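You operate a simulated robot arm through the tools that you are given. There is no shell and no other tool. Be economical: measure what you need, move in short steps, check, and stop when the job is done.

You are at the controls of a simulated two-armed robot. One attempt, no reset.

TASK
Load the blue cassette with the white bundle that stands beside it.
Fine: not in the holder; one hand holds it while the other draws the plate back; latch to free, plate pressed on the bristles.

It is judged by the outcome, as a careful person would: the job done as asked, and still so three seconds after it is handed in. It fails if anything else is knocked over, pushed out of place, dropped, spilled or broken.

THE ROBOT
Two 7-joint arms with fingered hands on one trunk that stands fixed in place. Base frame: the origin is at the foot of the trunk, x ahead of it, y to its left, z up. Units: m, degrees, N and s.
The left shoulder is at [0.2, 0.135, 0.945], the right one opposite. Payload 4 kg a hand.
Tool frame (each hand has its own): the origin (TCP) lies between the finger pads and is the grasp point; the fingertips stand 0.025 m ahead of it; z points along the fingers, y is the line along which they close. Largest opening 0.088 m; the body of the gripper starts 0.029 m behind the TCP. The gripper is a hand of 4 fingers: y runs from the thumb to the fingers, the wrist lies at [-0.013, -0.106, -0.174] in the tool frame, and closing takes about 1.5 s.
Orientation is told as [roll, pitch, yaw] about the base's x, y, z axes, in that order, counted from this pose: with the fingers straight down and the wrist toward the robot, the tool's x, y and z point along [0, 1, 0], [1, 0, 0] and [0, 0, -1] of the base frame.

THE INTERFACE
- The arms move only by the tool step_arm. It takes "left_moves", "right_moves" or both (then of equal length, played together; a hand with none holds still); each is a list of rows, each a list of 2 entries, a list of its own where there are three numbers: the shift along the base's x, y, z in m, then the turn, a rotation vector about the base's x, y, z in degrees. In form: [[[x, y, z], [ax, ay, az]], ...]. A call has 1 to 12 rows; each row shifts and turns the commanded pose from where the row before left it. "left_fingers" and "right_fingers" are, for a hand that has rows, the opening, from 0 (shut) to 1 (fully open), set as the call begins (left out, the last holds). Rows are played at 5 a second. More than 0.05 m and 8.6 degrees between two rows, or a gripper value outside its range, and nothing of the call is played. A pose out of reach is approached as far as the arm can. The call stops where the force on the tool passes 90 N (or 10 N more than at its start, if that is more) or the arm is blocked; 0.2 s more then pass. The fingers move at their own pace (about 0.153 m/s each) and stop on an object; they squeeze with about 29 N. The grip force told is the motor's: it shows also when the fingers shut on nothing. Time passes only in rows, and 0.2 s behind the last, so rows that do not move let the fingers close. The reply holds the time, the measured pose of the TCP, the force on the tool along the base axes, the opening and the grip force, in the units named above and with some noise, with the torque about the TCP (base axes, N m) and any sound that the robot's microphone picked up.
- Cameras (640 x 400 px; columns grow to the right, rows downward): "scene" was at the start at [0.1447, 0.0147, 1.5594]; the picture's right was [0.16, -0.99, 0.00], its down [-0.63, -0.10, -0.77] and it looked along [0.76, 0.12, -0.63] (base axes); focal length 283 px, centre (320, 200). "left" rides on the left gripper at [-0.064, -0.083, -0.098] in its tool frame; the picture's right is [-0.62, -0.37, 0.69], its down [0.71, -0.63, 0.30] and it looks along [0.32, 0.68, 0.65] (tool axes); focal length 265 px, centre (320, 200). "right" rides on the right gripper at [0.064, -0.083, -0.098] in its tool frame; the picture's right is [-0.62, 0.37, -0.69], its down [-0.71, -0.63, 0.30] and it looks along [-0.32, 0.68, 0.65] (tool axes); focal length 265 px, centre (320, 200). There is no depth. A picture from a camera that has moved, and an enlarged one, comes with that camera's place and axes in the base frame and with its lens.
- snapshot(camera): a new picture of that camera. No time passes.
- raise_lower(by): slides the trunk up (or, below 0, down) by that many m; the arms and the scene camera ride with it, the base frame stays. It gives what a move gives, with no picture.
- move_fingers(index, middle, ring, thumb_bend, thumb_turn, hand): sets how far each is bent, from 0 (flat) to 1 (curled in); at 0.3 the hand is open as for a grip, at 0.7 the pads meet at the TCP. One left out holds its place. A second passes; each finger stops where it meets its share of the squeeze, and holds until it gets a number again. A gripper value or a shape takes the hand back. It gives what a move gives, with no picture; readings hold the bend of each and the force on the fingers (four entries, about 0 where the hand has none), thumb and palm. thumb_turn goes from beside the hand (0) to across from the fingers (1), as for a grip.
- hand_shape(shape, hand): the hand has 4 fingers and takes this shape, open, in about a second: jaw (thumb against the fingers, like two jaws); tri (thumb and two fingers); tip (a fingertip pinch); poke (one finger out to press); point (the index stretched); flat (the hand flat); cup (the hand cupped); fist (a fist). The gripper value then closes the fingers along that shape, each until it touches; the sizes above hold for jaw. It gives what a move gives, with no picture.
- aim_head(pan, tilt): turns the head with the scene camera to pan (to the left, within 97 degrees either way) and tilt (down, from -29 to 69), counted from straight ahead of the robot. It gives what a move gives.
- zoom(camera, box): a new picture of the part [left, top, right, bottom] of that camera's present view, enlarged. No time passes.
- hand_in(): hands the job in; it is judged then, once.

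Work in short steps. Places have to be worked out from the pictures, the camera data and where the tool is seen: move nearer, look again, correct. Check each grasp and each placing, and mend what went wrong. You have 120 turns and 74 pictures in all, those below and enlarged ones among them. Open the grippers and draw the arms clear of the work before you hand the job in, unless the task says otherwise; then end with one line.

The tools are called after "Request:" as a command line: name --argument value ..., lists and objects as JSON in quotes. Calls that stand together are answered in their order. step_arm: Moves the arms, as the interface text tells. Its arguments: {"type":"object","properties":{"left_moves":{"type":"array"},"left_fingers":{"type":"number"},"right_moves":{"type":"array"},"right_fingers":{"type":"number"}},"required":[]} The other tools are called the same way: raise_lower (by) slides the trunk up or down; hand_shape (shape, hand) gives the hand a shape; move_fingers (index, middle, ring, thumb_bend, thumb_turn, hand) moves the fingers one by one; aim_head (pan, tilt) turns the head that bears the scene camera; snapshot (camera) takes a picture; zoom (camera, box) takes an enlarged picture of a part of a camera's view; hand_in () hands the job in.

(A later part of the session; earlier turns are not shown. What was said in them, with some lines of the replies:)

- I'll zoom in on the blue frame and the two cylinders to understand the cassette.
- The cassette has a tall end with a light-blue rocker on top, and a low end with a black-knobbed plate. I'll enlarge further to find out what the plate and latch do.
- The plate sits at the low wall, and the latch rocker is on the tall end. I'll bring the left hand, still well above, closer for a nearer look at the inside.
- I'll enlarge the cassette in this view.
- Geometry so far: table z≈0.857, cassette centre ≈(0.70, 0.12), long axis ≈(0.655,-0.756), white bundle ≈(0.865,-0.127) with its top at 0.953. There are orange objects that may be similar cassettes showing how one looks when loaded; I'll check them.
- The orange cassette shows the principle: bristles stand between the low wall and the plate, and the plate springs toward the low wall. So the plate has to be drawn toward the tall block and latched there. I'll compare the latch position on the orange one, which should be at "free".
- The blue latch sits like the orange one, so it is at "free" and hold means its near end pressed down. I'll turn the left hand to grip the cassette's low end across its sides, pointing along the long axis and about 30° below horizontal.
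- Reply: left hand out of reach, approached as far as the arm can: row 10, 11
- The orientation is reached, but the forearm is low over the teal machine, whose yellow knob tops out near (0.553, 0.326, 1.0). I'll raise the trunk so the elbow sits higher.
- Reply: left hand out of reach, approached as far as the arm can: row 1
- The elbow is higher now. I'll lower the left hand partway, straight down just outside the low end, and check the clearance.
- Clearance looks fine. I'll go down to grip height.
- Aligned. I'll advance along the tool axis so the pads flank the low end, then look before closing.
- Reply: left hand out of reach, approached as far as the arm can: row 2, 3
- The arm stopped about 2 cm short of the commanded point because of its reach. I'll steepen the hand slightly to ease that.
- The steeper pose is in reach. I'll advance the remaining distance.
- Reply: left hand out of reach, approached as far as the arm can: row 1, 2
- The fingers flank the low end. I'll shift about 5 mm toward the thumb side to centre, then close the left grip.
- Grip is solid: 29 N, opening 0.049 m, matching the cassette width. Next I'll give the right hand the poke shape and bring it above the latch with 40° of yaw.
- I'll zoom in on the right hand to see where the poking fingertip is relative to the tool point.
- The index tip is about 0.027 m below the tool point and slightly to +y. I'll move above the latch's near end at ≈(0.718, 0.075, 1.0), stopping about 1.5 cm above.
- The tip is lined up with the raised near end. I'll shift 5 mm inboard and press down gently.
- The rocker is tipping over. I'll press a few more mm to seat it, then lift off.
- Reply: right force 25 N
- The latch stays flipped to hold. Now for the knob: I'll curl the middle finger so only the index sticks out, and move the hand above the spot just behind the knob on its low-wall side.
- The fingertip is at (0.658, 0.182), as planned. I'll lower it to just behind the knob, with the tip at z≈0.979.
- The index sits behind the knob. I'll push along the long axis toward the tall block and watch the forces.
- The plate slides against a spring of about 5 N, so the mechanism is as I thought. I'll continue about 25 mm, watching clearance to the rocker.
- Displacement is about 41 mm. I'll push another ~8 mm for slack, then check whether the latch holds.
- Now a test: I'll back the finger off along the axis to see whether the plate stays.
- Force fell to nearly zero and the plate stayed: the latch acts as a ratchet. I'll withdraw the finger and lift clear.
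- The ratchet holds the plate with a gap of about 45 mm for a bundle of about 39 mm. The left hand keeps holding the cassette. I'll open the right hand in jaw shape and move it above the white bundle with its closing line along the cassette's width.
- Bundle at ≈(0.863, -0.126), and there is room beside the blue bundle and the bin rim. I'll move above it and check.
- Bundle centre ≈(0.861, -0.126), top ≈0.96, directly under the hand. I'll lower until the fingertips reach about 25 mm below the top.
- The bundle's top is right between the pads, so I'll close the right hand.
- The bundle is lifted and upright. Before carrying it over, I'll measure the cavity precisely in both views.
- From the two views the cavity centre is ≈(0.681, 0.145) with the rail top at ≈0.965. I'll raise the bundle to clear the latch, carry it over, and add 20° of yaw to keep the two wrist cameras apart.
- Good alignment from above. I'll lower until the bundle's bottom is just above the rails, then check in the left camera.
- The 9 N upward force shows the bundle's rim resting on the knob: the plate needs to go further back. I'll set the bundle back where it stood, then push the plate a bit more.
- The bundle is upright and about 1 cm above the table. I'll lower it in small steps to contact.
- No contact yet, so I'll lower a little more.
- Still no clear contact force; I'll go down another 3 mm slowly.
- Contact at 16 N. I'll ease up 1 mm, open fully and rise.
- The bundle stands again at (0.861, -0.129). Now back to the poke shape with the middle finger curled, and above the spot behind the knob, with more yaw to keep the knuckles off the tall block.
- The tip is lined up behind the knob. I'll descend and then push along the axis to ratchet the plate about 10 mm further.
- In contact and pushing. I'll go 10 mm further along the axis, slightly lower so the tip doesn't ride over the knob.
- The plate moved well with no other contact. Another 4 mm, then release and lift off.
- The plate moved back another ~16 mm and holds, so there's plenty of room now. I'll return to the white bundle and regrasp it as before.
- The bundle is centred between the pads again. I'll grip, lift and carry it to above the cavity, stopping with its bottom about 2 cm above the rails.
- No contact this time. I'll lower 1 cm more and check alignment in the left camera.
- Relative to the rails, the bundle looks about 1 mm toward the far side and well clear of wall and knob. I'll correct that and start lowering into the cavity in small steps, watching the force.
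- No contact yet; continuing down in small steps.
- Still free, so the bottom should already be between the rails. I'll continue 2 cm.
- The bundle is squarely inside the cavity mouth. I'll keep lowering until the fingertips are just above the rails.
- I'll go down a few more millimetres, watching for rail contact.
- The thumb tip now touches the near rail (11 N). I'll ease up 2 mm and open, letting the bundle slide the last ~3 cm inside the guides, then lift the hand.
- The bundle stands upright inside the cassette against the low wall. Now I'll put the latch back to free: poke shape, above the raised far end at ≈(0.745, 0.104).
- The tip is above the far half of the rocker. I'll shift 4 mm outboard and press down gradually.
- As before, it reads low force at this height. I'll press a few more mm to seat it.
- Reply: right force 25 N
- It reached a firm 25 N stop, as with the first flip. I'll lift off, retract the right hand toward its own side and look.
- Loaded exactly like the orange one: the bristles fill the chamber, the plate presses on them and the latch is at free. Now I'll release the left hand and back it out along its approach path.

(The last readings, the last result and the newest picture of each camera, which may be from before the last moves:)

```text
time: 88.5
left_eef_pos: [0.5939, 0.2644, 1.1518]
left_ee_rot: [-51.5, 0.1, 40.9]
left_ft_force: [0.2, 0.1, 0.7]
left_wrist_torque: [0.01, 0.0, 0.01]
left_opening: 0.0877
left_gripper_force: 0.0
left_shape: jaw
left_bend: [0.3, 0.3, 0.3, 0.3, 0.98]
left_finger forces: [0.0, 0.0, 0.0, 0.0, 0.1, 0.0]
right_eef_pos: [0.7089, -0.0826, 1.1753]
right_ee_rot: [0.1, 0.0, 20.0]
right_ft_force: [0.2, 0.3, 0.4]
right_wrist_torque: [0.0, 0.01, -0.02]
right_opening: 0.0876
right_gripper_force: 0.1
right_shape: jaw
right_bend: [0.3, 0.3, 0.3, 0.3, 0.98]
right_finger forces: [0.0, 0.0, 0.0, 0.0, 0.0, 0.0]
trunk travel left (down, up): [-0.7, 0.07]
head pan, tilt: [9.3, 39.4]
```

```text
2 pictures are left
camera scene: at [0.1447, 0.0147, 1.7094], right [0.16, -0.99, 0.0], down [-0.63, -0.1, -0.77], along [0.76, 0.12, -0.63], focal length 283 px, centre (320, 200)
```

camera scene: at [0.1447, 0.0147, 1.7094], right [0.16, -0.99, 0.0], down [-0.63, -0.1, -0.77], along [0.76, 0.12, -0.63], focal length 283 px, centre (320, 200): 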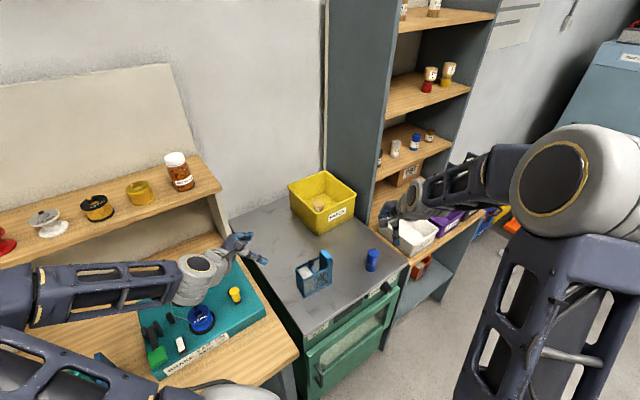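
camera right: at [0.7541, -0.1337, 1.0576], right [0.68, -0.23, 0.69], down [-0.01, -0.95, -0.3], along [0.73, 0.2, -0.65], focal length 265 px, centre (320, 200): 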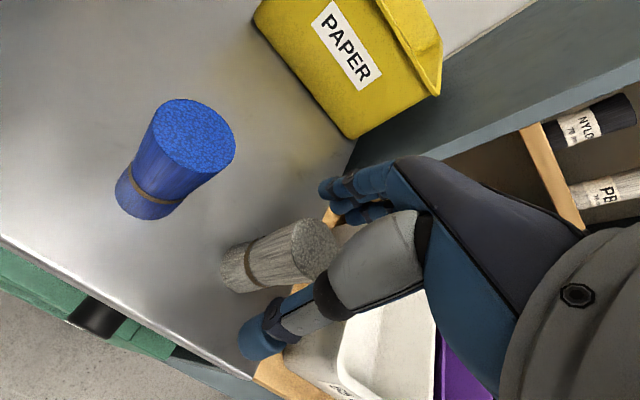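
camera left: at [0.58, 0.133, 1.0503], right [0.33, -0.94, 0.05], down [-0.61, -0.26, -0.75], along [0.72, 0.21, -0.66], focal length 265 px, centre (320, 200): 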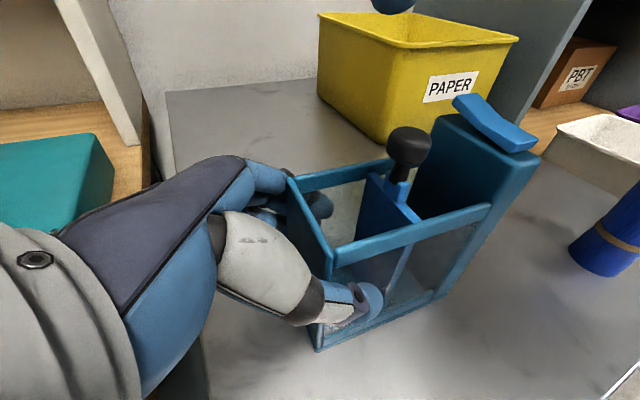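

Both arms are clear and the cassette stands upright with the bundle in. One last close look before handing in.

Request:
zoom --camera "scene" --box '[280, 230, 390, 305]'

```text
5.33 times, centred on (335, 268) of scene
camera zoom: at [0.1447, 0.0147, 1.7094], right [0.16, -0.99, 0.0], down [-0.63, -0.1, -0.77], along [0.76, 0.12, -0.63], focal length 1508 px, centre (240, -160)
```

zoom: 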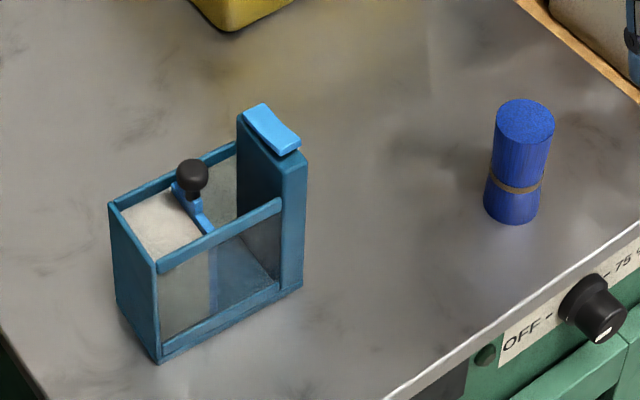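

The close-up shows the cassette loaded, the plate against the bristles, the latch at free and the blue bundle undisturbed, so I'm handing in.

Request:
hand_in

```text
The job is handed in.
```

The blue cassette is loaded with the white bundle: the plate is pressed on the bristles, the latch is at free, and both hands are open and clear of the work.
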